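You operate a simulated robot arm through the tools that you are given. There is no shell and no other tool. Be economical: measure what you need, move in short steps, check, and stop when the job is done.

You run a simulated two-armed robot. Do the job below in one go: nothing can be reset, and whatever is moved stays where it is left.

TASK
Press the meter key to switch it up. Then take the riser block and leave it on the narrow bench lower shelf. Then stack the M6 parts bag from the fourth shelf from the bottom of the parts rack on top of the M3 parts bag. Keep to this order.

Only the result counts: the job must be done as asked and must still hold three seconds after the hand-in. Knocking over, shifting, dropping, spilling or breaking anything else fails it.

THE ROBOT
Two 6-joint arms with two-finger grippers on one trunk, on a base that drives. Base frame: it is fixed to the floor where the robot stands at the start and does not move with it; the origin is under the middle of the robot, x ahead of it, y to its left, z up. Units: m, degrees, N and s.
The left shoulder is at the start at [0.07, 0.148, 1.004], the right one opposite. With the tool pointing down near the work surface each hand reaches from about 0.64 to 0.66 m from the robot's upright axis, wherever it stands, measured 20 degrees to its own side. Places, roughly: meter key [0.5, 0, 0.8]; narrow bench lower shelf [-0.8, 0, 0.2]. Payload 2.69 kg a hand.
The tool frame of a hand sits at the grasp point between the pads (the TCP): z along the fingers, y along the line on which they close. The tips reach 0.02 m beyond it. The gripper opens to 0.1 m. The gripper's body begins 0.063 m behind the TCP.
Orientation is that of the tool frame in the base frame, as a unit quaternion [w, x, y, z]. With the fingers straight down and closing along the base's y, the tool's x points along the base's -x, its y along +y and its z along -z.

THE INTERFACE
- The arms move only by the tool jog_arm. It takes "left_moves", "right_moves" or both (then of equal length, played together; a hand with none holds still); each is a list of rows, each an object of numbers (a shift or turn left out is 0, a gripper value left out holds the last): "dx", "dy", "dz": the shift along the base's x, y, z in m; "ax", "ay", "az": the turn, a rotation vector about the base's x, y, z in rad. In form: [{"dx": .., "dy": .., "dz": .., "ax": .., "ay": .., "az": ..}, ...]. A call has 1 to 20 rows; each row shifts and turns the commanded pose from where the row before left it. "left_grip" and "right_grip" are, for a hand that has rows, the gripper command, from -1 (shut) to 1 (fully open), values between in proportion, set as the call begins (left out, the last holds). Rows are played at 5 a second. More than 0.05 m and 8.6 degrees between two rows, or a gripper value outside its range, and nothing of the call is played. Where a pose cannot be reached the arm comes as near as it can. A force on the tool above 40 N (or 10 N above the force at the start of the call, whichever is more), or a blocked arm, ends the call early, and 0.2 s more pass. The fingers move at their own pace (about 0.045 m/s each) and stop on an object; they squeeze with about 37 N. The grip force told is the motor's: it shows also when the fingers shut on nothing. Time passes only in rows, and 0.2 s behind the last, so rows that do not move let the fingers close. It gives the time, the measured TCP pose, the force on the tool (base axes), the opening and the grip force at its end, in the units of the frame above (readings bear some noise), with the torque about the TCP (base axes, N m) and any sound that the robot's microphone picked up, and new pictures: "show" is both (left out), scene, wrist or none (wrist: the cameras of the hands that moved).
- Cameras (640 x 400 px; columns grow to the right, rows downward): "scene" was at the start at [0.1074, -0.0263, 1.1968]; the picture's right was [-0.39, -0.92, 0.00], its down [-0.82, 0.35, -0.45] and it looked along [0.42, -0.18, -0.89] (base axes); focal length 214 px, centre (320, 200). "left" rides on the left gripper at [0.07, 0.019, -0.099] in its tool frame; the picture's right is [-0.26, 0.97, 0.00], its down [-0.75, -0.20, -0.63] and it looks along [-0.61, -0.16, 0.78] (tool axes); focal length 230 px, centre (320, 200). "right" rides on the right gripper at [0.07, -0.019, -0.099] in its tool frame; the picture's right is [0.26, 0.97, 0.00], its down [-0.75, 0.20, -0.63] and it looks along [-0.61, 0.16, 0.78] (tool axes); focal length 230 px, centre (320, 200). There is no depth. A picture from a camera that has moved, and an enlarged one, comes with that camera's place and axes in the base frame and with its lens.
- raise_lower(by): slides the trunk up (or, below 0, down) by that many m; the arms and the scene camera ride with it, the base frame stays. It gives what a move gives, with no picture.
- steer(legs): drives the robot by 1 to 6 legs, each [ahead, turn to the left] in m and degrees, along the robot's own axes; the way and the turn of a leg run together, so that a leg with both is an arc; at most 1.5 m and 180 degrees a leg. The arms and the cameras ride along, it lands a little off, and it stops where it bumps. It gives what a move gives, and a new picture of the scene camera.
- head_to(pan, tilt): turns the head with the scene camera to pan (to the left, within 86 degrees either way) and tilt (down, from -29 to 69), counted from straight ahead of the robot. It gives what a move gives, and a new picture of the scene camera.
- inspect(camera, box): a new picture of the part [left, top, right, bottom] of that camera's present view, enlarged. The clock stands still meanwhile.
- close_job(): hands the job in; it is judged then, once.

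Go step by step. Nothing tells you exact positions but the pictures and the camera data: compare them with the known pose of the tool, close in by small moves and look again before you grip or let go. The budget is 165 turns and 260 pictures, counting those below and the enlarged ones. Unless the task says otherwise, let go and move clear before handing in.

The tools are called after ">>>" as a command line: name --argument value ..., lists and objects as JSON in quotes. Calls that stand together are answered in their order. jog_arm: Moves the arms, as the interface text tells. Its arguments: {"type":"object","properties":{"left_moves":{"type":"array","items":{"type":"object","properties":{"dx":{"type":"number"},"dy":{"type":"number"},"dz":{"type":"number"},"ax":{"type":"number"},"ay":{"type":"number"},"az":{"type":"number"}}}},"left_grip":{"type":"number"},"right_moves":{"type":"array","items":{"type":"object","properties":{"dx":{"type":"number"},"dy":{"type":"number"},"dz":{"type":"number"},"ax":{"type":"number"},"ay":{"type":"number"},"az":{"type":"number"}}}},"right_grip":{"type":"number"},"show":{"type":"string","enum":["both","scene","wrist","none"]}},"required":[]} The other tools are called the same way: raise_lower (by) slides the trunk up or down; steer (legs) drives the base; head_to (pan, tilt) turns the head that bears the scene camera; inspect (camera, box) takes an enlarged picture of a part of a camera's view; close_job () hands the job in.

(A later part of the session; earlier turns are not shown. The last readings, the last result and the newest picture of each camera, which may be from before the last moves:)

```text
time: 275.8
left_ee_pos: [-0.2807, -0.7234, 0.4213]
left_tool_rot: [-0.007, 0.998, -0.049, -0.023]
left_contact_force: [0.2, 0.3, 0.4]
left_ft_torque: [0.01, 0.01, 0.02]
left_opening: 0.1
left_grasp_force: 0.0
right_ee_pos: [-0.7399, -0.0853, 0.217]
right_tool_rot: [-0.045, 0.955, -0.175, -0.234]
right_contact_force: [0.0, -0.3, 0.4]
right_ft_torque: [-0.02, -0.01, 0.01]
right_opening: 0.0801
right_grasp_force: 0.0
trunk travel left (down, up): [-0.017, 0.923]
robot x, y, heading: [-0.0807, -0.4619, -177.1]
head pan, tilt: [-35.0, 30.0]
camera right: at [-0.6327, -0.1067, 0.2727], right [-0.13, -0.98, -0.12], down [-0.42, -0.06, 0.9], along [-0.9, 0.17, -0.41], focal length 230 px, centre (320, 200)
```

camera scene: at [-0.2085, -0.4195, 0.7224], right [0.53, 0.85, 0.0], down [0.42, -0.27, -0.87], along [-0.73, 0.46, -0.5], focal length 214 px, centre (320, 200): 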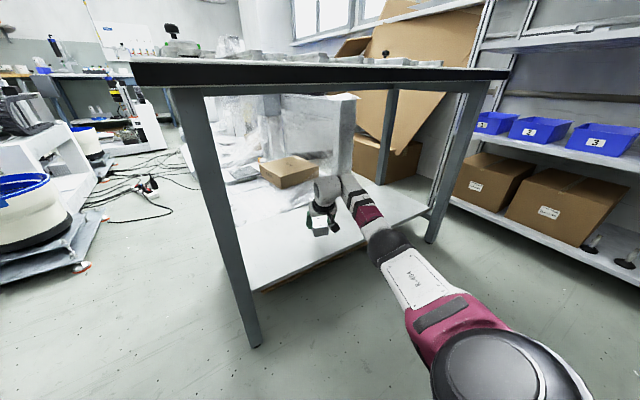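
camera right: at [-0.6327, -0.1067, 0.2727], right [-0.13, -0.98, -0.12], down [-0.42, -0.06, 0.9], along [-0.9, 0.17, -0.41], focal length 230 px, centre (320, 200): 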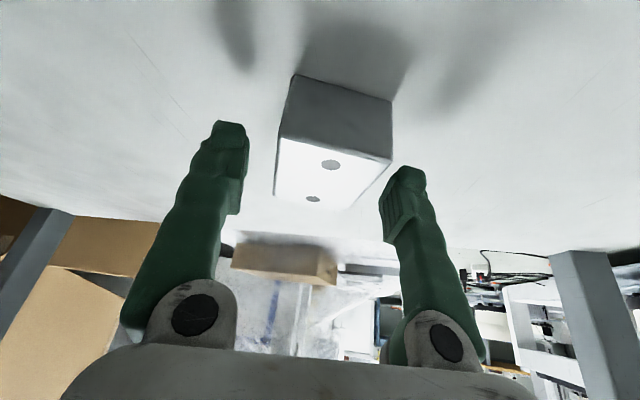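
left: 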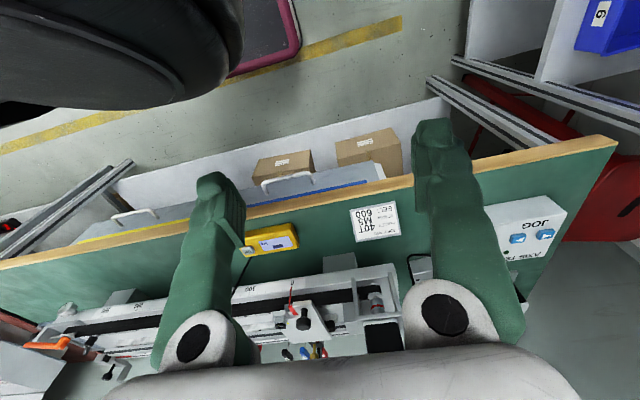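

Released and upright. Lift and swing back out.

>>> raise_lower --by 0.06

>>> jog_arm --right_moves '[{"dx": 0.0155, "dy": 0.0444, "az": -0.0785}, {"dx": 0.0189, "dy": 0.043, "az": -0.0785}, {"dx": 0.0222, "dy": 0.0414, "az": -0.0785}, {"dx": 0.0254, "dy": 0.0395, "az": -0.0785}, {"dx": 0.0284, "dy": 0.0374, "az": -0.0785}, {"dx": 0.0313, "dy": 0.0351, "az": -0.0785}, {"dx": 0.034, "dy": 0.0325, "az": -0.0785}, {"dx": 0.0364, "dy": 0.0297, "az": -0.0785}, {"dx": 0.0386, "dy": 0.0268, "az": -0.0785}, {"dx": 0.0406, "dy": 0.0237, "az": -0.0785}, {}]' --show "scene"

```text
time: 276.8
left_ee_pos: [-0.2812, -0.7243, 0.4806]
left_tool_rot: [-0.008, 0.999, -0.049, -0.022]
left_contact_force: [-0.1, -0.2, -0.6]
left_ft_torque: [0.02, 0.0, 0.03]
left_opening: 0.0998
left_grasp_force: 0.0
right_ee_pos: [-0.7402, -0.0844, 0.2774]
right_tool_rot: [-0.045, 0.956, -0.175, -0.233]
right_contact_force: [0.2, 0.9, -0.8]
right_ft_torque: [0.01, -0.02, 0.03]
right_opening: 0.0797
right_grasp_force: 0.0
trunk travel left (down, up): [-0.077, 0.863]
robot x, y, heading: [-0.0795, -0.4663, -176.9]
head pan, tilt: [-35.0, 30.0]
```

```text
time: 279.1
left_ee_pos: [-0.2803, -0.7245, 0.4805]
left_tool_rot: [-0.007, 0.999, -0.047, -0.024]
left_contact_force: [0.0, 0.2, 0.5]
left_ft_torque: [-0.02, -0.02, 0.0]
left_opening: 0.0997
left_grasp_force: 0.0
right_ee_pos: [-0.452, 0.2682, 0.2767]
right_tool_rot: [-0.129, 0.816, -0.527, -0.199]
right_contact_force: [-0.9, 0.2, -0.5]
right_ft_torque: [0.01, 0.01, 0.02]
right_opening: 0.0797
right_grasp_force: 0.0
trunk travel left (down, up): [-0.077, 0.863]
robot x, y, heading: [-0.0809, -0.4626, -176.9]
head pan, tilt: [-35.0, 30.0]
camera scene: at [-0.208, -0.4198, 0.7575], right [0.53, 0.85, 0.0], down [0.42, -0.27, -0.87], along [-0.73, 0.46, -0.5], focal length 214 px, centre (320, 200)
```

scene: 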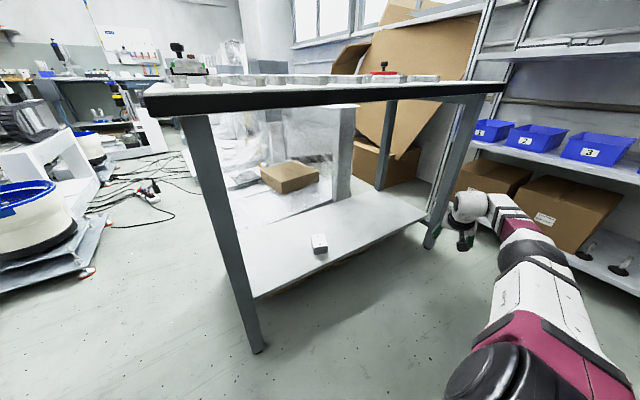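

The riser block stands on the lower shelf. For the bags I'll raise up, then test re-orienting the hand (upright, then flipped so the camera is above) in free air.

>>> raise_lower --by 0.4

>>> raise_lower --by 0.4

>>> jog_arm --right_moves '[{"dx": 0.009, "dy": -0.021, "ax": -0.113, "ay": -0.048}, {"dx": 0.009, "dy": -0.021, "ax": -0.113, "ay": -0.048}, {"dx": 0.009, "dy": -0.021, "ax": -0.113, "ay": -0.048}, {"dx": 0.009, "dy": -0.021, "ax": -0.113, "ay": -0.048}, {}]' --show "none"

>>> jog_arm --right_moves '[{"az": -0.145}, {"az": -0.145}, {"az": -0.145}, {"az": -0.145}, {"az": -0.145}, {"az": -0.145}, {"az": -0.145}, {"az": -0.145}, {"az": -0.145}, {"az": -0.145}, {"az": -0.145}, {"az": -0.145}, {"az": -0.145}, {"az": -0.145}, {"az": -0.145}, {"az": -0.145}, {"az": -0.145}, {"az": -0.145}, {"az": -0.145}, {}]' --show "none"

```text
time: 283.0
left_ee_pos: [-0.2793, -0.7246, 0.8816]
left_tool_rot: [-0.007, 0.998, -0.05, -0.023]
left_contact_force: [0.3, 1.0, -1.3]
left_ft_torque: [0.0, 0.0, 0.02]
left_opening: 0.0999
left_grasp_force: 0.1
right_ee_pos: [-0.4519, 0.2678, 0.6767]
right_tool_rot: [-0.131, 0.816, -0.527, -0.199]
right_contact_force: [0.3, -0.4, -0.3]
right_ft_torque: [0.04, 0.03, -0.02]
right_opening: 0.0801
right_grasp_force: 0.0
trunk travel left (down, up): [-0.477, 0.463]
robot x, y, heading: [-0.0792, -0.4633, -177.1]
head pan, tilt: [-35.0, 30.0]
```

```text
time: 286.8
left_ee_pos: [-0.2799, -0.723, 1.2808]
left_tool_rot: [-0.008, 0.998, -0.049, -0.023]
left_contact_force: [0.7, -0.6, -0.1]
left_ft_torque: [-0.02, 0.03, -0.02]
left_opening: 0.0999
left_grasp_force: 0.1
right_ee_pos: [-0.4522, 0.2669, 1.0762]
right_tool_rot: [-0.131, 0.815, -0.528, -0.199]
right_contact_force: [0.9, 0.0, -0.6]
right_ft_torque: [-0.02, -0.03, 0.02]
right_opening: 0.08
right_grasp_force: 0.0
trunk travel left (down, up): [-0.877, 0.063]
robot x, y, heading: [-0.081, -0.4622, -176.8]
head pan, tilt: [-35.0, 30.0]
```

```text
time: 288.0
left_ee_pos: [-0.2811, -0.724, 1.2805]
left_tool_rot: [-0.007, 0.999, -0.049, -0.023]
left_contact_force: [-0.5, -1.1, 0.2]
left_ft_torque: [0.02, 0.01, 0.03]
left_opening: 0.1003
left_grasp_force: 0.0
right_ee_pos: [-0.415, 0.184, 1.0768]
right_tool_rot: [0.005, 0.839, -0.543, 0.003]
right_contact_force: [1.1, -0.8, -0.7]
right_ft_torque: [-0.05, 0.0, 0.0]
right_opening: 0.08
right_grasp_force: 0.0
trunk travel left (down, up): [-0.877, 0.063]
robot x, y, heading: [-0.0786, -0.4601, -177.2]
head pan, tilt: [-35.0, 30.0]
```

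```text
time: 292.2
left_ee_pos: [-0.2805, -0.7246, 1.2813]
left_tool_rot: [-0.007, 0.999, -0.049, -0.023]
left_contact_force: [-0.5, -0.2, 0.1]
left_ft_torque: [-0.04, 0.0, 0.03]
left_opening: 0.0999
left_grasp_force: 0.0
right_ee_pos: [-0.4157, 0.182, 1.0767]
right_tool_rot: [-0.004, 0.373, 0.928, 0.004]
right_contact_force: [0.5, -1.0, 0.0]
right_ft_torque: [-0.01, 0.02, 0.01]
right_opening: 0.08
right_grasp_force: 0.0
trunk travel left (down, up): [-0.877, 0.063]
robot x, y, heading: [-0.082, -0.4619, -177.3]
head pan, tilt: [-35.0, 30.0]
```

>>> jog_arm --right_moves '[{"az": -0.145}, {"az": -0.145}, {"az": -0.145}, {"az": -0.145}, {"az": -0.145}, {"az": -0.145}, {}]' --show "none"

```text
time: 293.8
left_ee_pos: [-0.2803, -0.7238, 1.2811]
left_tool_rot: [-0.007, 0.999, -0.049, -0.022]
left_contact_force: [-0.1, 0.9, 0.7]
left_ft_torque: [0.0, 0.0, -0.01]
left_opening: 0.0998
left_grasp_force: 0.1
right_ee_pos: [-0.4166, 0.1837, 1.0769]
right_tool_rot: [-0.001, 0.729, 0.684, 0.006]
right_contact_force: [0.3, 0.0, -0.5]
right_ft_torque: [-0.01, 0.02, -0.02]
right_opening: 0.08
right_grasp_force: 0.1
trunk travel left (down, up): [-0.877, 0.063]
robot x, y, heading: [-0.0805, -0.461, -177.1]
head pan, tilt: [-35.0, 30.0]
```

The wrist has the range I need. Swing the arm to the robot's left-front (over the narrow bench, z≈1.08, clear).

>>> raise_lower --by 0.05

>>> jog_arm --right_moves '[{"dx": -0.0416, "dy": -0.026, "az": 0.0977}, {"dx": -0.0389, "dy": -0.03, "az": 0.0977}, {"dx": -0.0358, "dy": -0.0336, "az": 0.0977}, {"dx": -0.0323, "dy": -0.0369, "az": 0.0977}, {"dx": -0.0286, "dy": -0.0399, "az": 0.0977}, {"dx": -0.0246, "dy": -0.0425, "az": 0.0977}, {"dx": -0.0203, "dy": -0.0447, "az": 0.0977}, {"dx": -0.0158, "dy": -0.0465, "az": 0.0977}, {"dx": -0.0112, "dy": -0.0478, "az": 0.0977}, {"dx": -0.0065, "dy": -0.0487, "az": 0.0977}, {"dx": -0.0017, "dy": -0.0491, "az": 0.0977}, {"dx": 0.0031, "dy": -0.049, "az": 0.0977}, {"dx": 0.0079, "dy": -0.0485, "az": 0.0977}, {"dx": 0.0125, "dy": -0.0475, "az": 0.0977}, {"dx": 0.0171, "dy": -0.046, "az": 0.0977}, {"dx": 0.0215, "dy": -0.0441, "az": 0.0977}, {"dx": 0.0257, "dy": -0.0418, "az": 0.0977}, {}]' --show "none"

```text
time: 294.7
left_ee_pos: [-0.2817, -0.724, 1.3314]
left_tool_rot: [-0.007, 0.999, -0.049, -0.022]
left_contact_force: [-0.7, 0.5, -0.3]
left_ft_torque: [0.01, -0.01, -0.02]
left_opening: 0.0998
left_grasp_force: 0.1
right_ee_pos: [-0.4147, 0.1832, 1.1265]
right_tool_rot: [-0.001, 0.728, 0.685, 0.005]
right_contact_force: [0.5, -0.1, -0.1]
right_ft_torque: [0.0, -0.01, -0.02]
right_opening: 0.08
right_grasp_force: 0.0
trunk travel left (down, up): [-0.927, 0.013]
robot x, y, heading: [-0.0835, -0.4638, -176.8]
head pan, tilt: [-35.0, 30.0]
```

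```text
time: 298.5
left_ee_pos: [-0.2811, -0.7252, 1.3308]
left_tool_rot: [-0.007, 0.999, -0.047, -0.023]
left_contact_force: [1.0, -0.2, 0.2]
left_ft_torque: [-0.01, -0.02, 0.0]
left_opening: 0.1
left_grasp_force: 0.0
right_ee_pos: [-0.6455, -0.5126, 1.1817]
right_tool_rot: [-0.004, -0.015, 1.0, 0.005]
right_contact_force: [-0.5, 0.7, 0.5]
right_ft_torque: [0.03, 0.01, 0.03]
right_opening: 0.08
right_grasp_force: 0.0
right hand out of reach, approached as far as the arm can: row 14, 15, 16, 17
trunk travel left (down, up): [-0.927, 0.013]
robot x, y, heading: [-0.0798, -0.4628, -176.8]
head pan, tilt: [-35.0, 30.0]
```

>>> jog_arm --right_moves '[{"dy": 0.028, "dz": -0.01}, {"dy": 0.027, "dz": -0.01}, {"dx": -0.0268, "dz": 0.0019, "ay": 0.142}, {"dx": -0.0266, "dz": 0.0057, "ay": 0.142}, {"dx": -0.0251, "dz": 0.0093, "ay": 0.142}, {"dx": -0.0236, "dz": 0.0129, "ay": 0.142}, {"dx": -0.0217, "dz": 0.016, "ay": 0.142}, {"dx": -0.0192, "dz": 0.019, "ay": 0.142}, {"dx": -0.0163, "dz": 0.0215, "ay": 0.142}, {"dx": -0.0129, "dz": 0.0234, "ay": 0.142}, {}]' --show "both"

```text
time: 300.9
left_ee_pos: [-0.2815, -0.7252, 1.3299]
left_tool_rot: [-0.008, 0.998, -0.049, -0.023]
left_contact_force: [0.2, 0.2, 0.5]
left_ft_torque: [0.06, -0.02, -0.03]
left_opening: 0.0999
left_grasp_force: 0.1
right_ee_pos: [-0.8345, -0.4248, 1.3524]
right_tool_rot: [-0.42, -0.037, 0.906, -0.039]
right_contact_force: [-0.1, 0.8, -0.2]
right_ft_torque: [0.0, 0.02, -0.03]
right_opening: 0.08
right_grasp_force: 0.1
right hand out of reach, approached as far as the arm can: row 1, 2, 3, 4, 5, 6, 7, 8, 9, 10
trunk travel left (down, up): [-0.927, 0.013]
robot x, y, heading: [-0.0798, -0.4634, -177.0]
head pan, tilt: [-35.0, 30.0]
camera scene: at [-0.2086, -0.4207, 1.6075], right [0.53, 0.85, 0.0], down [0.42, -0.26, -0.87], along [-0.73, 0.46, -0.5], focal length 214 px, centre (320, 200)
camera right: at [-0.8024, -0.4363, 1.4696], right [-0.26, 0.95, 0.16], down [0.94, 0.29, -0.18], along [-0.21, 0.1, -0.97], focal length 230 px, centre (320, 200)
```

scene: 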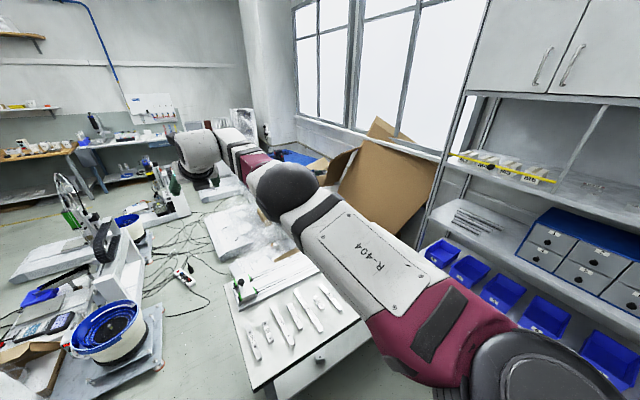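
right: 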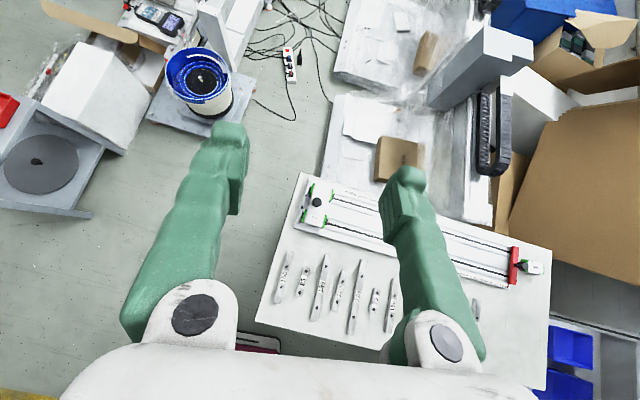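

Good: the hand now points straight ahead of the robot, tilted 50° down, camera above. Drive to in front of the rack and look at the bags.

>>> steer --legs '[[0, -93], [0.333, 0], [0, 15]]'

>>> inspect --camera "right" --box '[0, 0, 640, 400]'

>>> head_to --pan 5 --tilt 28

```text
time: 308.0
left_ee_pos: [-0.3743, 0.0179, 1.3327]
left_tool_rot: [-0.019, 0.746, -0.665, -0.013]
left_contact_force: [-0.5, -0.3, -0.7]
left_ft_torque: [-0.02, 0.0, 0.04]
left_opening: 0.0999
left_grasp_force: 0.0
right_ee_pos: [-0.1989, 0.623, 1.3499]
right_tool_rot: [-0.351, 0.542, 0.728, 0.233]
right_contact_force: [0.5, -0.7, 0.0]
right_ft_torque: [0.01, 0.01, 0.0]
right_opening: 0.08
right_grasp_force: 0.0
trunk travel left (down, up): [-0.927, 0.013]
robot x, y, heading: [-0.0762, -0.1248, 105.2]
head pan, tilt: [-35.0, 30.0]
camera scene: at [-0.0609, 0.0096, 1.6072], right [0.94, -0.34, 0.0], down [-0.17, -0.47, -0.86], along [0.3, 0.81, -0.5], focal length 214 px, centre (320, 200)
```

scene: 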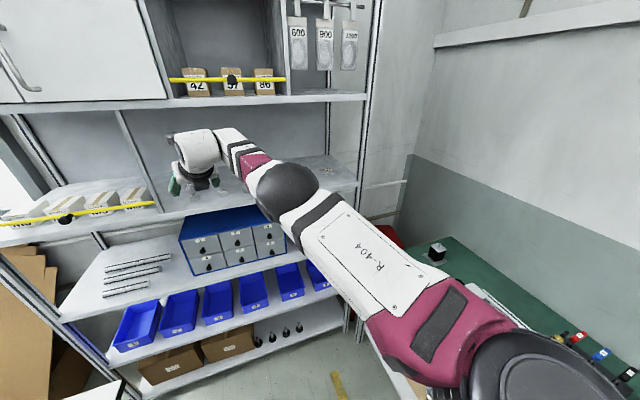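

```text
1.00 times, centred on (320, 200) of right (not enlarged: the box is as wide or as high as the picture)
camera zoom: at [-0.201, 0.5888, 1.4681], right [0.88, 0.46, 0.16], down [0.48, -0.86, -0.17], along [0.05, 0.23, -0.97], focal length 230 px, centre (320, 200)
```

zoom: 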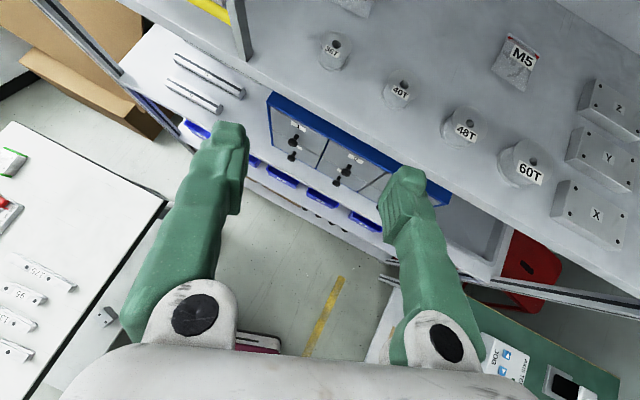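

```text
time: 309.1
left_ee_pos: [-0.3769, 0.0166, 1.331]
left_tool_rot: [-0.02, 0.746, -0.665, -0.013]
left_contact_force: [-0.4, -0.6, 0.2]
left_ft_torque: [0.01, 0.0, -0.03]
left_opening: 0.1001
left_grasp_force: 0.1
right_ee_pos: [-0.2002, 0.6191, 1.3504]
right_tool_rot: [-0.352, 0.541, 0.727, 0.234]
right_contact_force: [0.3, -0.7, -0.4]
right_ft_torque: [-0.01, 0.0, -0.01]
right_opening: 0.0797
right_grasp_force: 0.0
trunk travel left (down, up): [-0.927, 0.013]
robot x, y, heading: [-0.079, -0.1243, 104.9]
head pan, tilt: [5.0, 28.0]
camera scene: at [-0.1249, 0.007, 1.6107], right [0.94, 0.34, 0.0], down [0.16, -0.44, -0.88], along [-0.3, 0.83, -0.47], focal length 214 px, centre (320, 200)
```

scene: 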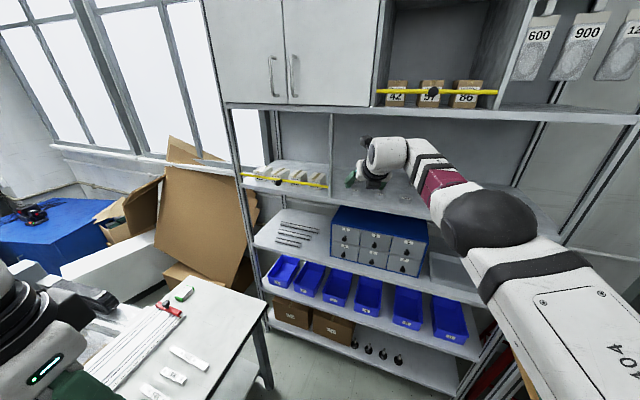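

Excellent overhead view: pulleys in a row at y≈0.82, M6 at about (-0.28, 0.945). Align the closing axis with the shelf and lower to entry height.

>>> jog_arm --right_moves '[{"az": -0.13}, {"az": -0.13}, {}]' --show "none"

>>> raise_lower --by -0.065

>>> steer --legs '[[0.12, 0]]'

>>> inspect --camera "right" --box '[0, 0, 640, 400]'

```text
time: 309.9
left_ee_pos: [-0.3766, 0.0159, 1.3308]
left_tool_rot: [-0.02, 0.746, -0.665, -0.013]
left_contact_force: [-0.5, -0.6, -0.6]
left_ft_torque: [0.0, 0.04, -0.03]
left_opening: 0.1003
left_grasp_force: 0.1
right_ee_pos: [-0.1989, 0.6196, 1.3524]
right_tool_rot: [-0.351, 0.54, 0.728, 0.233]
right_contact_force: [0.2, 0.1, 0.0]
right_ft_torque: [0.01, 0.0, -0.02]
right_opening: 0.08
right_grasp_force: 0.2
right hand out of reach, approached as far as the arm can: row 1, 2
trunk travel left (down, up): [-0.927, 0.013]
robot x, y, heading: [-0.08, -0.1266, 105.2]
head pan, tilt: [5.0, 28.0]
```

```text
time: 310.9
left_ee_pos: [-0.3773, 0.0155, 1.2665]
left_tool_rot: [-0.019, 0.747, -0.664, -0.014]
left_contact_force: [-0.3, 0.6, -0.1]
left_ft_torque: [0.01, -0.01, 0.0]
left_opening: 0.0998
left_grasp_force: 0.1
right_ee_pos: [-0.1993, 0.62, 1.2863]
right_tool_rot: [-0.351, 0.541, 0.728, 0.233]
right_contact_force: [0.0, -0.4, 1.1]
right_ft_torque: [0.02, 0.03, 0.02]
right_opening: 0.0799
right_grasp_force: 0.1
trunk travel left (down, up): [-0.862, 0.078]
robot x, y, heading: [-0.0797, -0.1232, 105.0]
head pan, tilt: [5.0, 28.0]
```

```text
time: 312.4
left_ee_pos: [-0.4039, 0.1267, 1.274]
left_tool_rot: [-0.039, 0.744, -0.666, -0.036]
left_contact_force: [-14.8, 33.5, 17.3]
left_ft_torque: [-5.17, -1.32, -1.81]
left_opening: 0.0999
left_grasp_force: 0.0
right_ee_pos: [-0.2371, 0.731, 1.3128]
right_tool_rot: [-0.369, 0.53, 0.724, 0.243]
right_contact_force: [1.4, 0.5, -0.9]
right_ft_torque: [0.1, -0.02, 0.04]
right_opening: 0.0799
right_grasp_force: 0.0
trunk travel left (down, up): [-0.862, 0.078]
robot x, y, heading: [-0.1094, -0.008, 105.3]
head pan, tilt: [5.0, 28.0]
stopped in leg 1: the force on the tool passed its limit at 79 N (the readings are from after the stop); the commanded pose is now the measured one
camera scene: at [-0.1536, 0.1195, 1.5463], right [0.94, 0.35, 0.0], down [0.16, -0.44, -0.89], along [-0.31, 0.83, -0.47], focal length 214 px, centre (320, 200)
```

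scene: 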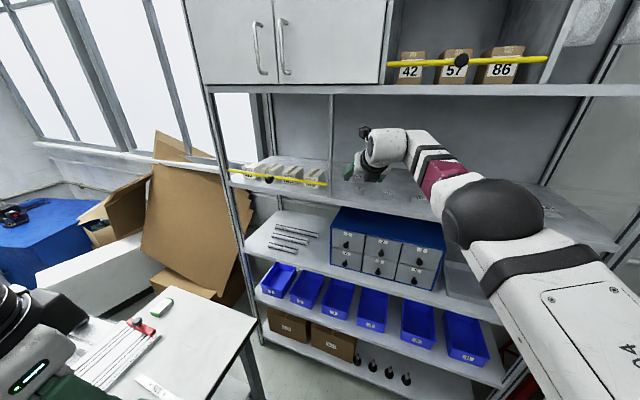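

```text
1.00 times, centred on (320, 200) of right (not enlarged: the box is as wide or as high as the picture)
camera zoom: at [-0.2388, 0.6914, 1.4303], right [0.87, 0.46, 0.17], down [0.49, -0.84, -0.22], along [0.04, 0.27, -0.96], focal length 230 px, centre (320, 200)
```

zoom: 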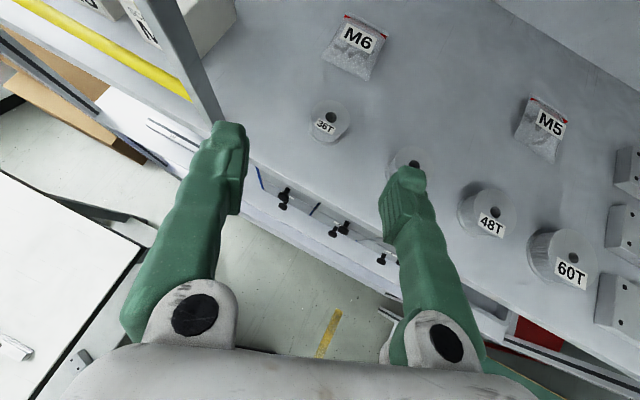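

>>> inspect --camera "left" --box '[0, 0, 640, 400]'

>>> head_to --pan 50 --tilt 40

```text
1.00 times, centred on (320, 200) of left (not enlarged: the box is as wide or as high as the picture)
camera zoom: at [-0.4142, 0.0448, 1.3659], right [-0.99, 0.15, 0.02], down [0.12, 0.7, 0.71], along [0.09, 0.7, -0.71], focal length 230 px, centre (320, 200)
```

zoom: 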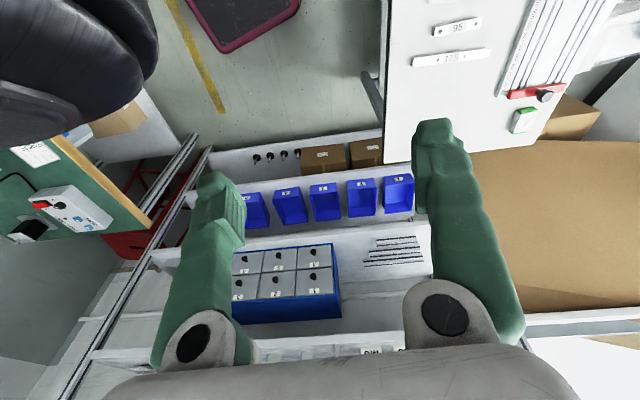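

```text
time: 313.5
left_ee_pos: [-0.4064, 0.1311, 1.273]
left_tool_rot: [-0.036, 0.745, -0.666, -0.033]
left_contact_force: [-17.7, 26.2, 29.7]
left_ft_torque: [-5.73, -1.56, -2.06]
left_opening: 0.1
left_grasp_force: 0.1
right_ee_pos: [-0.2394, 0.7352, 1.3092]
right_tool_rot: [-0.367, 0.531, 0.725, 0.242]
right_contact_force: [0.2, 1.1, 0.1]
right_ft_torque: [0.0, 0.0, 0.0]
right_opening: 0.08
right_grasp_force: 0.1
trunk travel left (down, up): [-0.862, 0.078]
robot x, y, heading: [-0.1113, -0.0091, 105.2]
head pan, tilt: [50.0, 40.0]
camera scene: at [-0.2022, 0.0742, 1.5273], right [0.42, 0.91, 0.0], down [0.58, -0.27, -0.77], along [-0.7, 0.32, -0.64], focal length 214 px, centre (320, 200)
```

scene: 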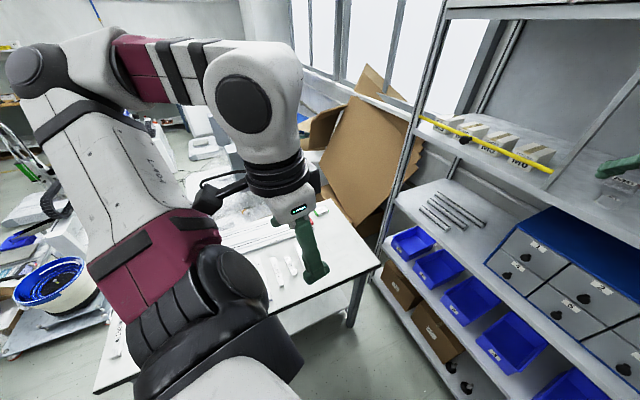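

Unclear contact on the left hand. Back off and check whether the force vanishes.

>>> steer --legs '[[-0.08, 0]]'

```text
time: 314.5
left_ee_pos: [-0.3968, 0.0999, 1.2718]
left_tool_rot: [-0.033, 0.744, -0.667, -0.03]
left_contact_force: [-3.9, 7.8, 3.4]
left_ft_torque: [-1.06, -0.43, -0.54]
left_opening: 0.1
left_grasp_force: 0.1
right_ee_pos: [-0.2308, 0.7045, 1.302]
right_tool_rot: [-0.362, 0.534, 0.726, 0.237]
right_contact_force: [0.6, 0.2, -0.8]
right_ft_torque: [0.01, -0.01, 0.02]
right_opening: 0.0801
right_grasp_force: 0.0
trunk travel left (down, up): [-0.862, 0.078]
robot x, y, heading: [-0.0983, -0.0523, 105.3]
head pan, tilt: [50.0, 40.0]
stopped in leg 1: the force on the tool passed its limit at 63 N (the readings are from after the stop); the commanded pose is now the measured one
camera scene: at [-0.1943, 0.0468, 1.5264], right [0.42, 0.91, -0.01], down [0.59, -0.28, -0.76], along [-0.69, 0.31, -0.65], focal length 214 px, centre (320, 200)
```

scene: 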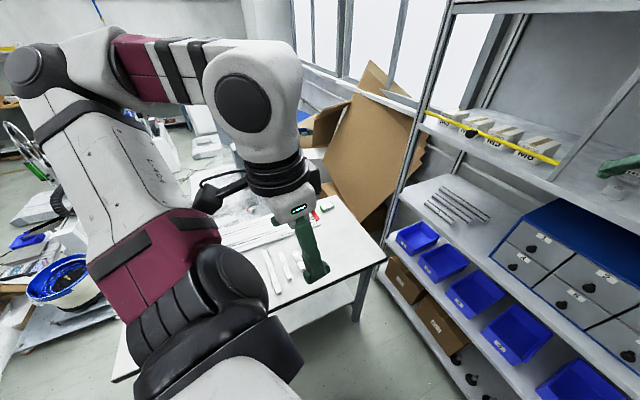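

>>> steer --legs '[[-0.06, 0]]'

```text
time: 315.2
left_ee_pos: [-0.3948, 0.0901, 1.2743]
left_tool_rot: [-0.039, 0.743, -0.668, -0.035]
left_contact_force: [-2.0, 2.6, 3.8]
left_ft_torque: [-0.68, -0.17, -0.22]
left_opening: 0.1003
left_grasp_force: 0.0
right_ee_pos: [-0.2284, 0.6927, 1.3066]
right_tool_rot: [-0.365, 0.533, 0.725, 0.24]
right_contact_force: [0.3, 1.4, -0.7]
right_ft_torque: [-0.01, -0.05, -0.01]
right_opening: 0.0801
right_grasp_force: 0.0
trunk travel left (down, up): [-0.862, 0.078]
robot x, y, heading: [-0.1006, -0.0602, 105.2]
head pan, tilt: [50.0, 40.0]
stopped in leg 1: the force on the tool passed its limit at 54 N (the readings are from after the stop); the commanded pose is now the measured one
camera scene: at [-0.1908, 0.034, 1.5264], right [0.42, 0.91, -0.01], down [0.58, -0.27, -0.76], along [-0.69, 0.32, -0.65], focal length 214 px, centre (320, 200)
```

scene: 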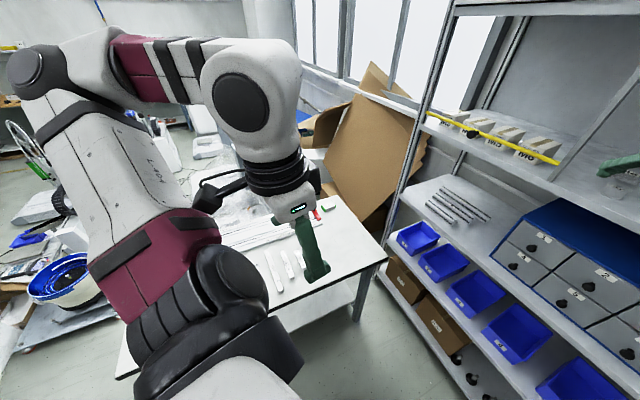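

The left wrist camera seems to touch its own upper arm (self-contact when moving). Move the left hand a little outward.

>>> jog_arm --left_moves '[{"dx": -0.01, "dy": 0.02}, {"dx": -0.01, "dy": 0.02}, {}]' --show "none"

>>> inspect --camera "scene" --box '[100, 120, 360, 330]'

```text
time: 316.0
left_ee_pos: [-0.4152, 0.1257, 1.2762]
left_tool_rot: [-0.04, 0.742, -0.668, -0.038]
left_contact_force: [1.2, -0.4, 0.5]
left_ft_torque: [-0.02, 0.0, 0.02]
left_opening: 0.0999
left_grasp_force: 0.1
right_ee_pos: [-0.2274, 0.6855, 1.3117]
right_tool_rot: [-0.367, 0.532, 0.724, 0.242]
right_contact_force: [-0.5, -0.1, 0.7]
right_ft_torque: [0.01, -0.02, 0.0]
right_opening: 0.08
right_grasp_force: 0.1
trunk travel left (down, up): [-0.862, 0.078]
robot x, y, heading: [-0.0976, -0.059, 105.3]
head pan, tilt: [50.0, 40.0]
```

```text
1.90 times, centred on (230, 225) of scene
camera zoom: at [-0.1891, 0.0265, 1.527], right [0.42, 0.91, 0.0], down [0.58, -0.27, -0.77], along [-0.7, 0.32, -0.64], focal length 408 px, centre (491, 152)
```

zoom: 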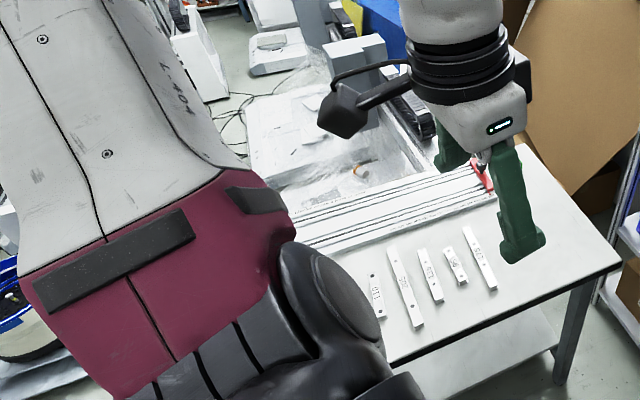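

Self-contact is gone. Re-line the base so the hand enters straight toward the M6 bag.

>>> steer --legs '[[-0.1, 0], [0, -105], [-0.065, 0], [0, 101], [0.2, 0]]'

>>> inspect --camera "right" --box '[0, 0, 640, 400]'

```text
time: 327.5
left_ee_pos: [-0.4981, 0.1965, 1.2757]
left_tool_rot: [-0.041, 0.742, -0.668, -0.038]
left_contact_force: [-0.2, 0.0, -0.2]
left_ft_torque: [-0.03, 0.0, 0.02]
left_opening: 0.0999
left_grasp_force: 0.1
right_ee_pos: [-0.3083, 0.7574, 1.3103]
right_tool_rot: [-0.363, 0.532, 0.727, 0.239]
right_contact_force: [0.7, 0.0, 0.3]
right_ft_torque: [0.01, -0.03, -0.01]
right_opening: 0.08
right_grasp_force: 0.0
trunk travel left (down, up): [-0.862, 0.078]
robot x, y, heading: [-0.1834, 0.0148, 104.9]
head pan, tilt: [50.0, 40.0]
stopped in leg 5: the force on the tool passed its limit at 83 N (the readings are from after the stop); the commanded pose is now the measured one
camera scene: at [-0.2729, 0.0979, 1.5271], right [0.42, 0.91, 0.0], down [0.58, -0.27, -0.77], along [-0.69, 0.32, -0.64], focal length 214 px, centre (320, 200)
```

scene: 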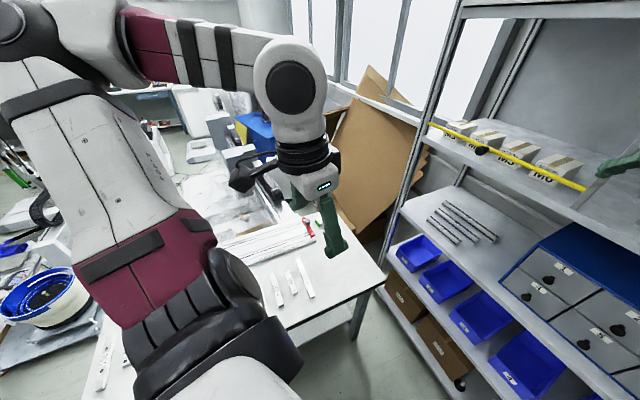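

```text
1.00 times, centred on (320, 200) of right (not enlarged: the box is as wide or as high as the picture)
camera zoom: at [-0.3108, 0.7185, 1.4282], right [0.87, 0.46, 0.16], down [0.49, -0.85, -0.2], along [0.05, 0.25, -0.97], focal length 230 px, centre (320, 200)
```

zoom: 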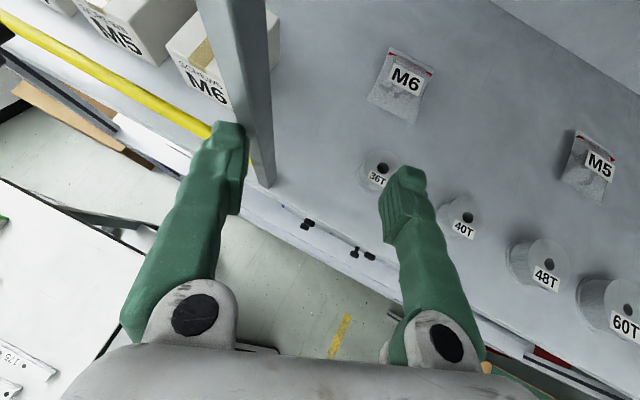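

A finger touched the divider bar; the heading came out off. Back off and correct.

>>> steer --legs '[[-0.12, 0]]'

```text
time: 328.8
left_ee_pos: [-0.4719, 0.0966, 1.2749]
left_tool_rot: [-0.037, 0.742, -0.669, -0.033]
left_contact_force: [-0.8, 0.4, -0.5]
left_ft_torque: [-0.02, -0.04, -0.02]
left_opening: 0.1001
left_grasp_force: 0.1
right_ee_pos: [-0.282, 0.6554, 1.303]
right_tool_rot: [-0.358, 0.535, 0.728, 0.236]
right_contact_force: [0.2, 0.5, -1.9]
right_ft_torque: [0.01, 0.03, 0.04]
right_opening: 0.08
right_grasp_force: 0.1
trunk travel left (down, up): [-0.862, 0.078]
robot x, y, heading: [-0.1526, -0.0984, 104.6]
head pan, tilt: [50.0, 40.0]
camera scene: at [-0.2471, 0.0008, 1.5265], right [0.42, 0.91, -0.01], down [0.58, -0.28, -0.76], along [-0.69, 0.32, -0.65], focal length 214 px, centre (320, 200)
```

scene: 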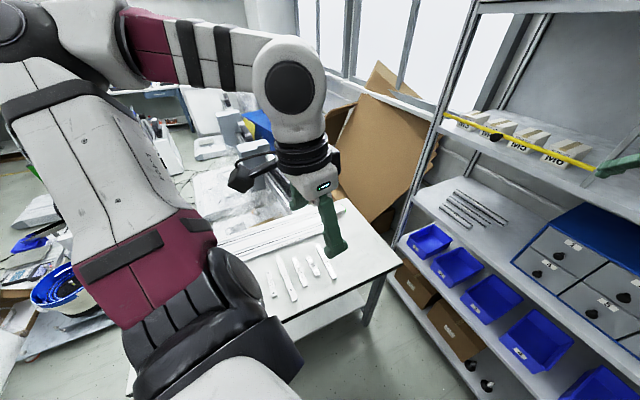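

>>> steer --legs '[[0, -4], [0.17, 0]]'

>>> inspect --camera "right" --box '[0, 0, 640, 400]'

```text
time: 330.7
left_ee_pos: [-0.483, 0.2666, 1.2791]
left_tool_rot: [-0.043, 0.716, -0.695, -0.04]
left_contact_force: [-0.2, -0.5, 0.2]
left_ft_torque: [0.07, 0.04, 0.0]
left_opening: 0.0999
left_grasp_force: 0.1
right_ee_pos: [-0.2525, 0.8109, 1.3178]
right_tool_rot: [-0.356, 0.558, 0.705, 0.254]
right_contact_force: [0.5, -0.9, 0.0]
right_ft_torque: [0.03, 0.0, 0.03]
right_opening: 0.0799
right_grasp_force: 0.1
trunk travel left (down, up): [-0.862, 0.078]
robot x, y, heading: [-0.1863, 0.0687, 100.6]
head pan, tilt: [50.0, 40.0]
camera scene: at [-0.2649, 0.1504, 1.528], right [0.49, 0.87, 0.0], down [0.56, -0.31, -0.77], along [-0.67, 0.38, -0.64], focal length 214 px, centre (320, 200)
```

scene: 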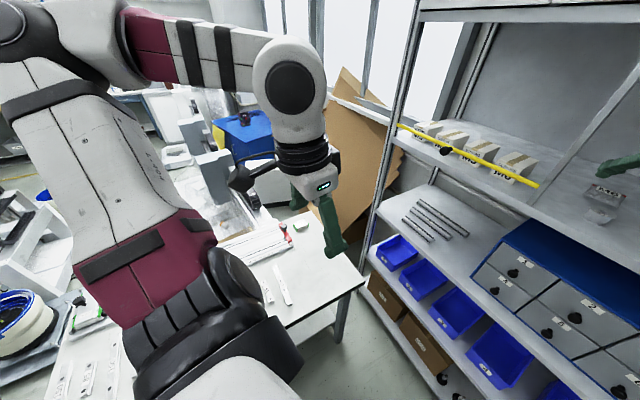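

```text
1.00 times, centred on (320, 200) of right (not enlarged: the box is as wide or as high as the picture)
camera zoom: at [-0.2568, 0.7729, 1.4342], right [0.9, 0.4, 0.16], down [0.42, -0.88, -0.21], along [0.06, 0.26, -0.96], focal length 230 px, centre (320, 200)
```

zoom: 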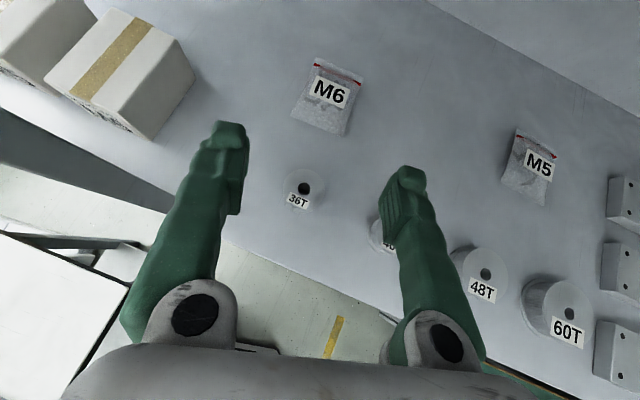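

Well lined up now. Lower 5 cm, drive in the last 13.5 cm.

>>> raise_lower --by -0.05

>>> steer --legs '[[0.135, 0]]'

>>> inspect --camera "right" --box '[0, 0, 640, 400]'

```text
time: 331.6
left_ee_pos: [-0.4863, 0.2758, 1.2265]
left_tool_rot: [-0.041, 0.717, -0.695, -0.036]
left_contact_force: [-0.3, 0.0, -0.5]
left_ft_torque: [-0.04, -0.03, 0.0]
left_opening: 0.1
left_grasp_force: 0.1
right_ee_pos: [-0.256, 0.8205, 1.2608]
right_tool_rot: [-0.353, 0.559, 0.707, 0.251]
right_contact_force: [-0.5, -0.1, -0.3]
right_ft_torque: [0.04, 0.01, -0.04]
right_opening: 0.0798
right_grasp_force: 0.1
trunk travel left (down, up): [-0.812, 0.128]
robot x, y, heading: [-0.1839, 0.0714, 100.6]
head pan, tilt: [50.0, 40.0]
```

```text
time: 332.9
left_ee_pos: [-0.5079, 0.3936, 1.2297]
left_tool_rot: [-0.044, 0.717, -0.695, -0.042]
left_contact_force: [-1.2, -0.2, -0.1]
left_ft_torque: [0.04, -0.06, 0.0]
left_opening: 0.1001
left_grasp_force: 0.0
right_ee_pos: [-0.2808, 0.9372, 1.2708]
right_tool_rot: [-0.356, 0.558, 0.705, 0.255]
right_contact_force: [-0.5, -1.0, 0.7]
right_ft_torque: [0.09, 0.01, -0.04]
right_opening: 0.0798
right_grasp_force: 0.1
trunk travel left (down, up): [-0.812, 0.128]
robot x, y, heading: [-0.2105, 0.2021, 100.5]
head pan, tilt: [50.0, 40.0]
camera scene: at [-0.2921, 0.2782, 1.4781], right [0.49, 0.87, 0.01], down [0.56, -0.31, -0.77], along [-0.67, 0.38, -0.64], focal length 214 px, centre (320, 200)
```

scene: 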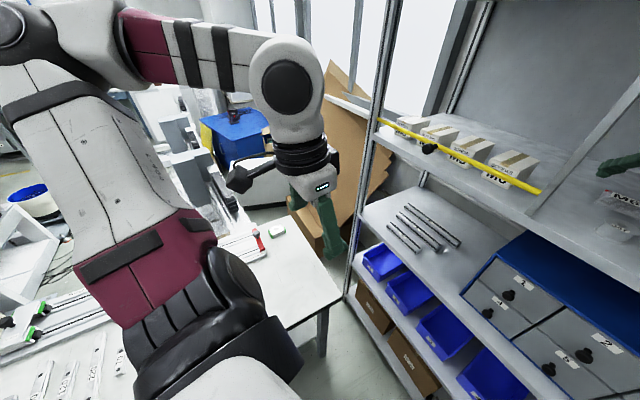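

```text
1.00 times, centred on (320, 200) of right (not enlarged: the box is as wide or as high as the picture)
camera zoom: at [-0.2854, 0.9001, 1.3872], right [0.9, 0.4, 0.17], down [0.43, -0.88, -0.21], along [0.06, 0.26, -0.96], focal length 230 px, centre (320, 200)
```

zoom: 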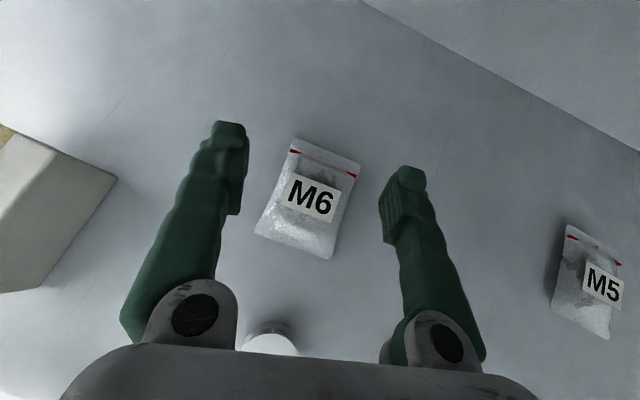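

Bag M6 lies centred between the fingers. Lower to grasp height.

>>> raise_lower --by -0.03

>>> jog_arm --right_moves '[{}, {}, {}]' --show "wrist"

```text
time: 333.7
left_ee_pos: [-0.5094, 0.4003, 1.1974]
left_tool_rot: [-0.044, 0.717, -0.695, -0.038]
left_contact_force: [-0.2, -0.6, -0.1]
left_ft_torque: [0.07, 0.06, -0.01]
left_opening: 0.1001
left_grasp_force: 0.2
right_ee_pos: [-0.282, 0.9461, 1.2352]
right_tool_rot: [-0.354, 0.558, 0.707, 0.252]
right_contact_force: [-0.1, 0.0, 0.4]
right_ft_torque: [0.01, 0.03, -0.03]
right_opening: 0.0802
right_grasp_force: 0.0
trunk travel left (down, up): [-0.782, 0.158]
robot x, y, heading: [-0.2081, 0.2055, 100.8]
head pan, tilt: [50.0, 40.0]
```

```text
time: 334.5
left_ee_pos: [-0.5089, 0.4031, 1.1975]
left_tool_rot: [-0.043, 0.717, -0.695, -0.038]
left_contact_force: [-0.2, -0.5, -0.4]
left_ft_torque: [-0.03, 0.03, -0.02]
left_opening: 0.1
left_grasp_force: 0.1
right_ee_pos: [-0.2825, 0.9498, 1.2324]
right_tool_rot: [-0.352, 0.559, 0.707, 0.252]
right_contact_force: [-0.1, 0.2, 0.0]
right_ft_torque: [0.01, -0.03, -0.01]
right_opening: 0.0801
right_grasp_force: 0.1
trunk travel left (down, up): [-0.782, 0.158]
robot x, y, heading: [-0.2116, 0.2052, 101.1]
head pan, tilt: [50.0, 40.0]
camera right: at [-0.2868, 0.9126, 1.3501], right [0.9, 0.4, 0.16], down [0.43, -0.88, -0.2], along [0.07, 0.25, -0.97], focal length 230 px, centre (320, 200)
```

right: 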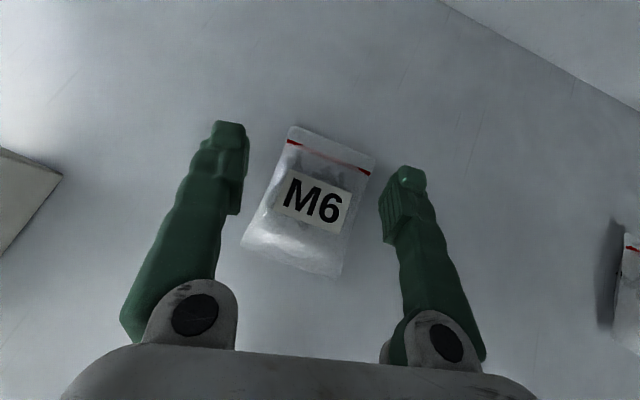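

>>> jog_arm --right_moves '[{"dx": 0.002, "dy": -0.01}, {}]' --show "none"

>>> raise_lower --by -0.007

```text
time: 335.1
left_ee_pos: [-0.5094, 0.4026, 1.1968]
left_tool_rot: [-0.042, 0.717, -0.695, -0.038]
left_contact_force: [0.8, 0.5, 0.1]
left_ft_torque: [0.0, 0.03, -0.03]
left_opening: 0.0998
left_grasp_force: 0.0
right_ee_pos: [-0.2825, 0.949, 1.2322]
right_tool_rot: [-0.352, 0.559, 0.707, 0.251]
right_contact_force: [-0.2, 0.7, -0.2]
right_ft_torque: [0.0, 0.01, -0.01]
right_opening: 0.0801
right_grasp_force: 0.2
right hand out of reach, approached as far as the arm can: row 1
trunk travel left (down, up): [-0.782, 0.158]
robot x, y, heading: [-0.2062, 0.2062, 101.0]
head pan, tilt: [50.0, 40.0]
```

```text
time: 335.6
left_ee_pos: [-0.5107, 0.4032, 1.1904]
left_tool_rot: [-0.044, 0.716, -0.695, -0.039]
left_contact_force: [1.0, 0.0, 0.6]
left_ft_torque: [0.01, -0.02, -0.01]
left_opening: 0.0999
left_grasp_force: 0.1
right_ee_pos: [-0.2827, 0.9485, 1.2261]
right_tool_rot: [-0.352, 0.56, 0.707, 0.252]
right_contact_force: [-0.3, -0.4, -0.1]
right_ft_torque: [0.0, 0.0, 0.01]
right_opening: 0.0801
right_grasp_force: 0.0
trunk travel left (down, up): [-0.775, 0.165]
robot x, y, heading: [-0.2115, 0.2019, 100.8]
head pan, tilt: [50.0, 40.0]
```

>>> steer --legs '[[-0.013, 0]]'

>>> jog_arm --right_moves '[{}, {}, {}, {}]' --show "wrist"

```text
time: 336.4
left_ee_pos: [-0.5073, 0.3937, 1.1888]
left_tool_rot: [-0.042, 0.717, -0.695, -0.037]
left_contact_force: [-0.3, 0.0, -0.5]
left_ft_torque: [-0.07, 0.0, -0.03]
left_opening: 0.0999
left_grasp_force: 0.1
right_ee_pos: [-0.2801, 0.9397, 1.2238]
right_tool_rot: [-0.351, 0.56, 0.708, 0.251]
right_contact_force: [0.3, 0.2, 0.2]
right_ft_torque: [-0.01, 0.0, 0.02]
right_opening: 0.0803
right_grasp_force: 0.1
trunk travel left (down, up): [-0.775, 0.165]
robot x, y, heading: [-0.2014, 0.1907, 100.6]
head pan, tilt: [50.0, 40.0]
camera scene: at [-0.292, 0.2824, 1.4398], right [0.49, 0.87, 0.0], down [0.56, -0.32, -0.76], along [-0.67, 0.37, -0.64], focal length 214 px, centre (320, 200)
```

scene: 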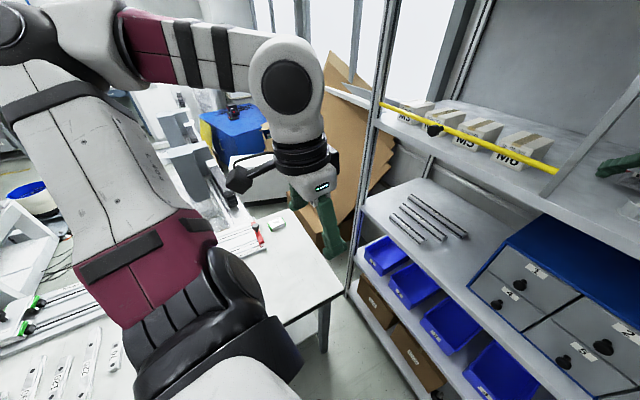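

```text
time: 337.4
left_ee_pos: [-0.5076, 0.3894, 1.191]
left_tool_rot: [-0.043, 0.717, -0.695, -0.039]
left_contact_force: [-0.6, 0.1, -0.1]
left_ft_torque: [-0.03, 0.01, 0.03]
left_opening: 0.1002
left_grasp_force: 0.2
right_ee_pos: [-0.2794, 0.9357, 1.2262]
right_tool_rot: [-0.353, 0.559, 0.706, 0.253]
right_contact_force: [1.0, -0.4, 0.1]
right_ft_torque: [0.01, 0.02, 0.0]
right_opening: 0.0798
right_grasp_force: 0.0
trunk travel left (down, up): [-0.775, 0.165]
robot x, y, heading: [-0.2069, 0.1897, 101.0]
head pan, tilt: [50.0, 40.0]
camera right: at [-0.2842, 0.8988, 1.3436], right [0.9, 0.4, 0.16], down [0.43, -0.88, -0.2], along [0.06, 0.25, -0.97], focal length 230 px, centre (320, 200)
```

right: 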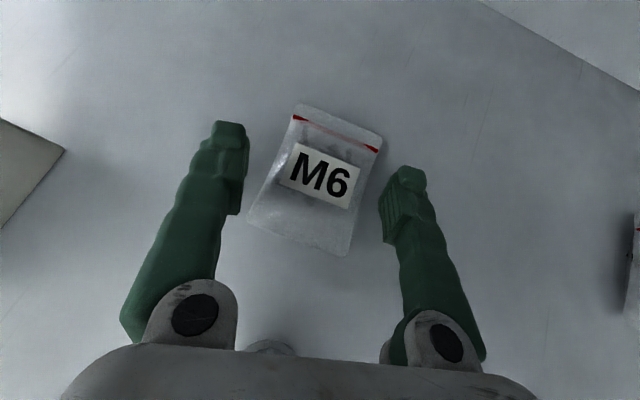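

>>> jog_arm --right_grip -1 --right_moves '[{}, {}, {}, {}, {}]' --show "wrist"

```text
time: 338.6
left_ee_pos: [-0.507, 0.3895, 1.1902]
left_tool_rot: [-0.042, 0.716, -0.695, -0.039]
left_contact_force: [-0.7, -0.1, -0.6]
left_ft_torque: [0.0, 0.02, 0.01]
left_opening: 0.1
left_grasp_force: 0.0
right_ee_pos: [-0.2799, 0.9358, 1.2268]
right_tool_rot: [-0.352, 0.56, 0.706, 0.252]
right_contact_force: [-1.2, 1.2, 1.7]
right_ft_torque: [-0.11, 0.13, -0.05]
right_opening: 0.0577
right_grasp_force: 36.7
trunk travel left (down, up): [-0.775, 0.165]
robot x, y, heading: [-0.2051, 0.1908, 101.1]
head pan, tilt: [50.0, 40.0]
camera right: at [-0.2846, 0.8991, 1.3437], right [0.9, 0.4, 0.16], down [0.43, -0.88, -0.2], along [0.06, 0.25, -0.97], focal length 230 px, centre (320, 200)
```

right: 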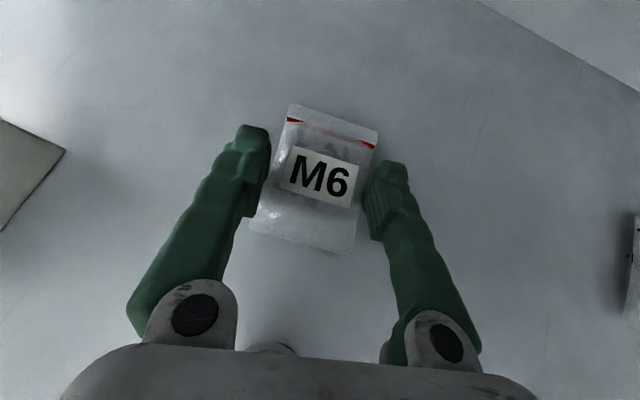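

Gripped. Lift and check.

>>> raise_lower --by 0.04

>>> inspect --camera "right" --box '[0, 0, 640, 400]'

```text
time: 339.4
left_ee_pos: [-0.5072, 0.3904, 1.2315]
left_tool_rot: [-0.043, 0.716, -0.695, -0.038]
left_contact_force: [0.3, 0.1, -0.3]
left_ft_torque: [-0.01, 0.03, -0.01]
left_opening: 0.1001
left_grasp_force: 0.1
right_ee_pos: [-0.2792, 0.9362, 1.2654]
right_tool_rot: [-0.352, 0.559, 0.707, 0.252]
right_contact_force: [-0.1, -0.3, -1.1]
right_ft_torque: [0.03, -0.02, 0.01]
right_opening: 0.0573
right_grasp_force: 37.5
trunk travel left (down, up): [-0.815, 0.125]
robot x, y, heading: [-0.2107, 0.1886, 100.8]
head pan, tilt: [50.0, 40.0]
```

```text
1.00 times, centred on (320, 200) of right (not enlarged: the box is as wide or as high as the picture)
camera zoom: at [-0.2845, 0.8998, 1.3829], right [0.9, 0.4, 0.16], down [0.43, -0.88, -0.2], along [0.07, 0.25, -0.97], focal length 230 px, centre (320, 200)
```

zoom: 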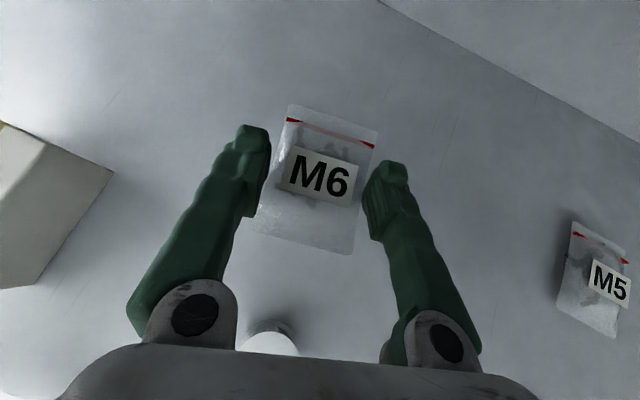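

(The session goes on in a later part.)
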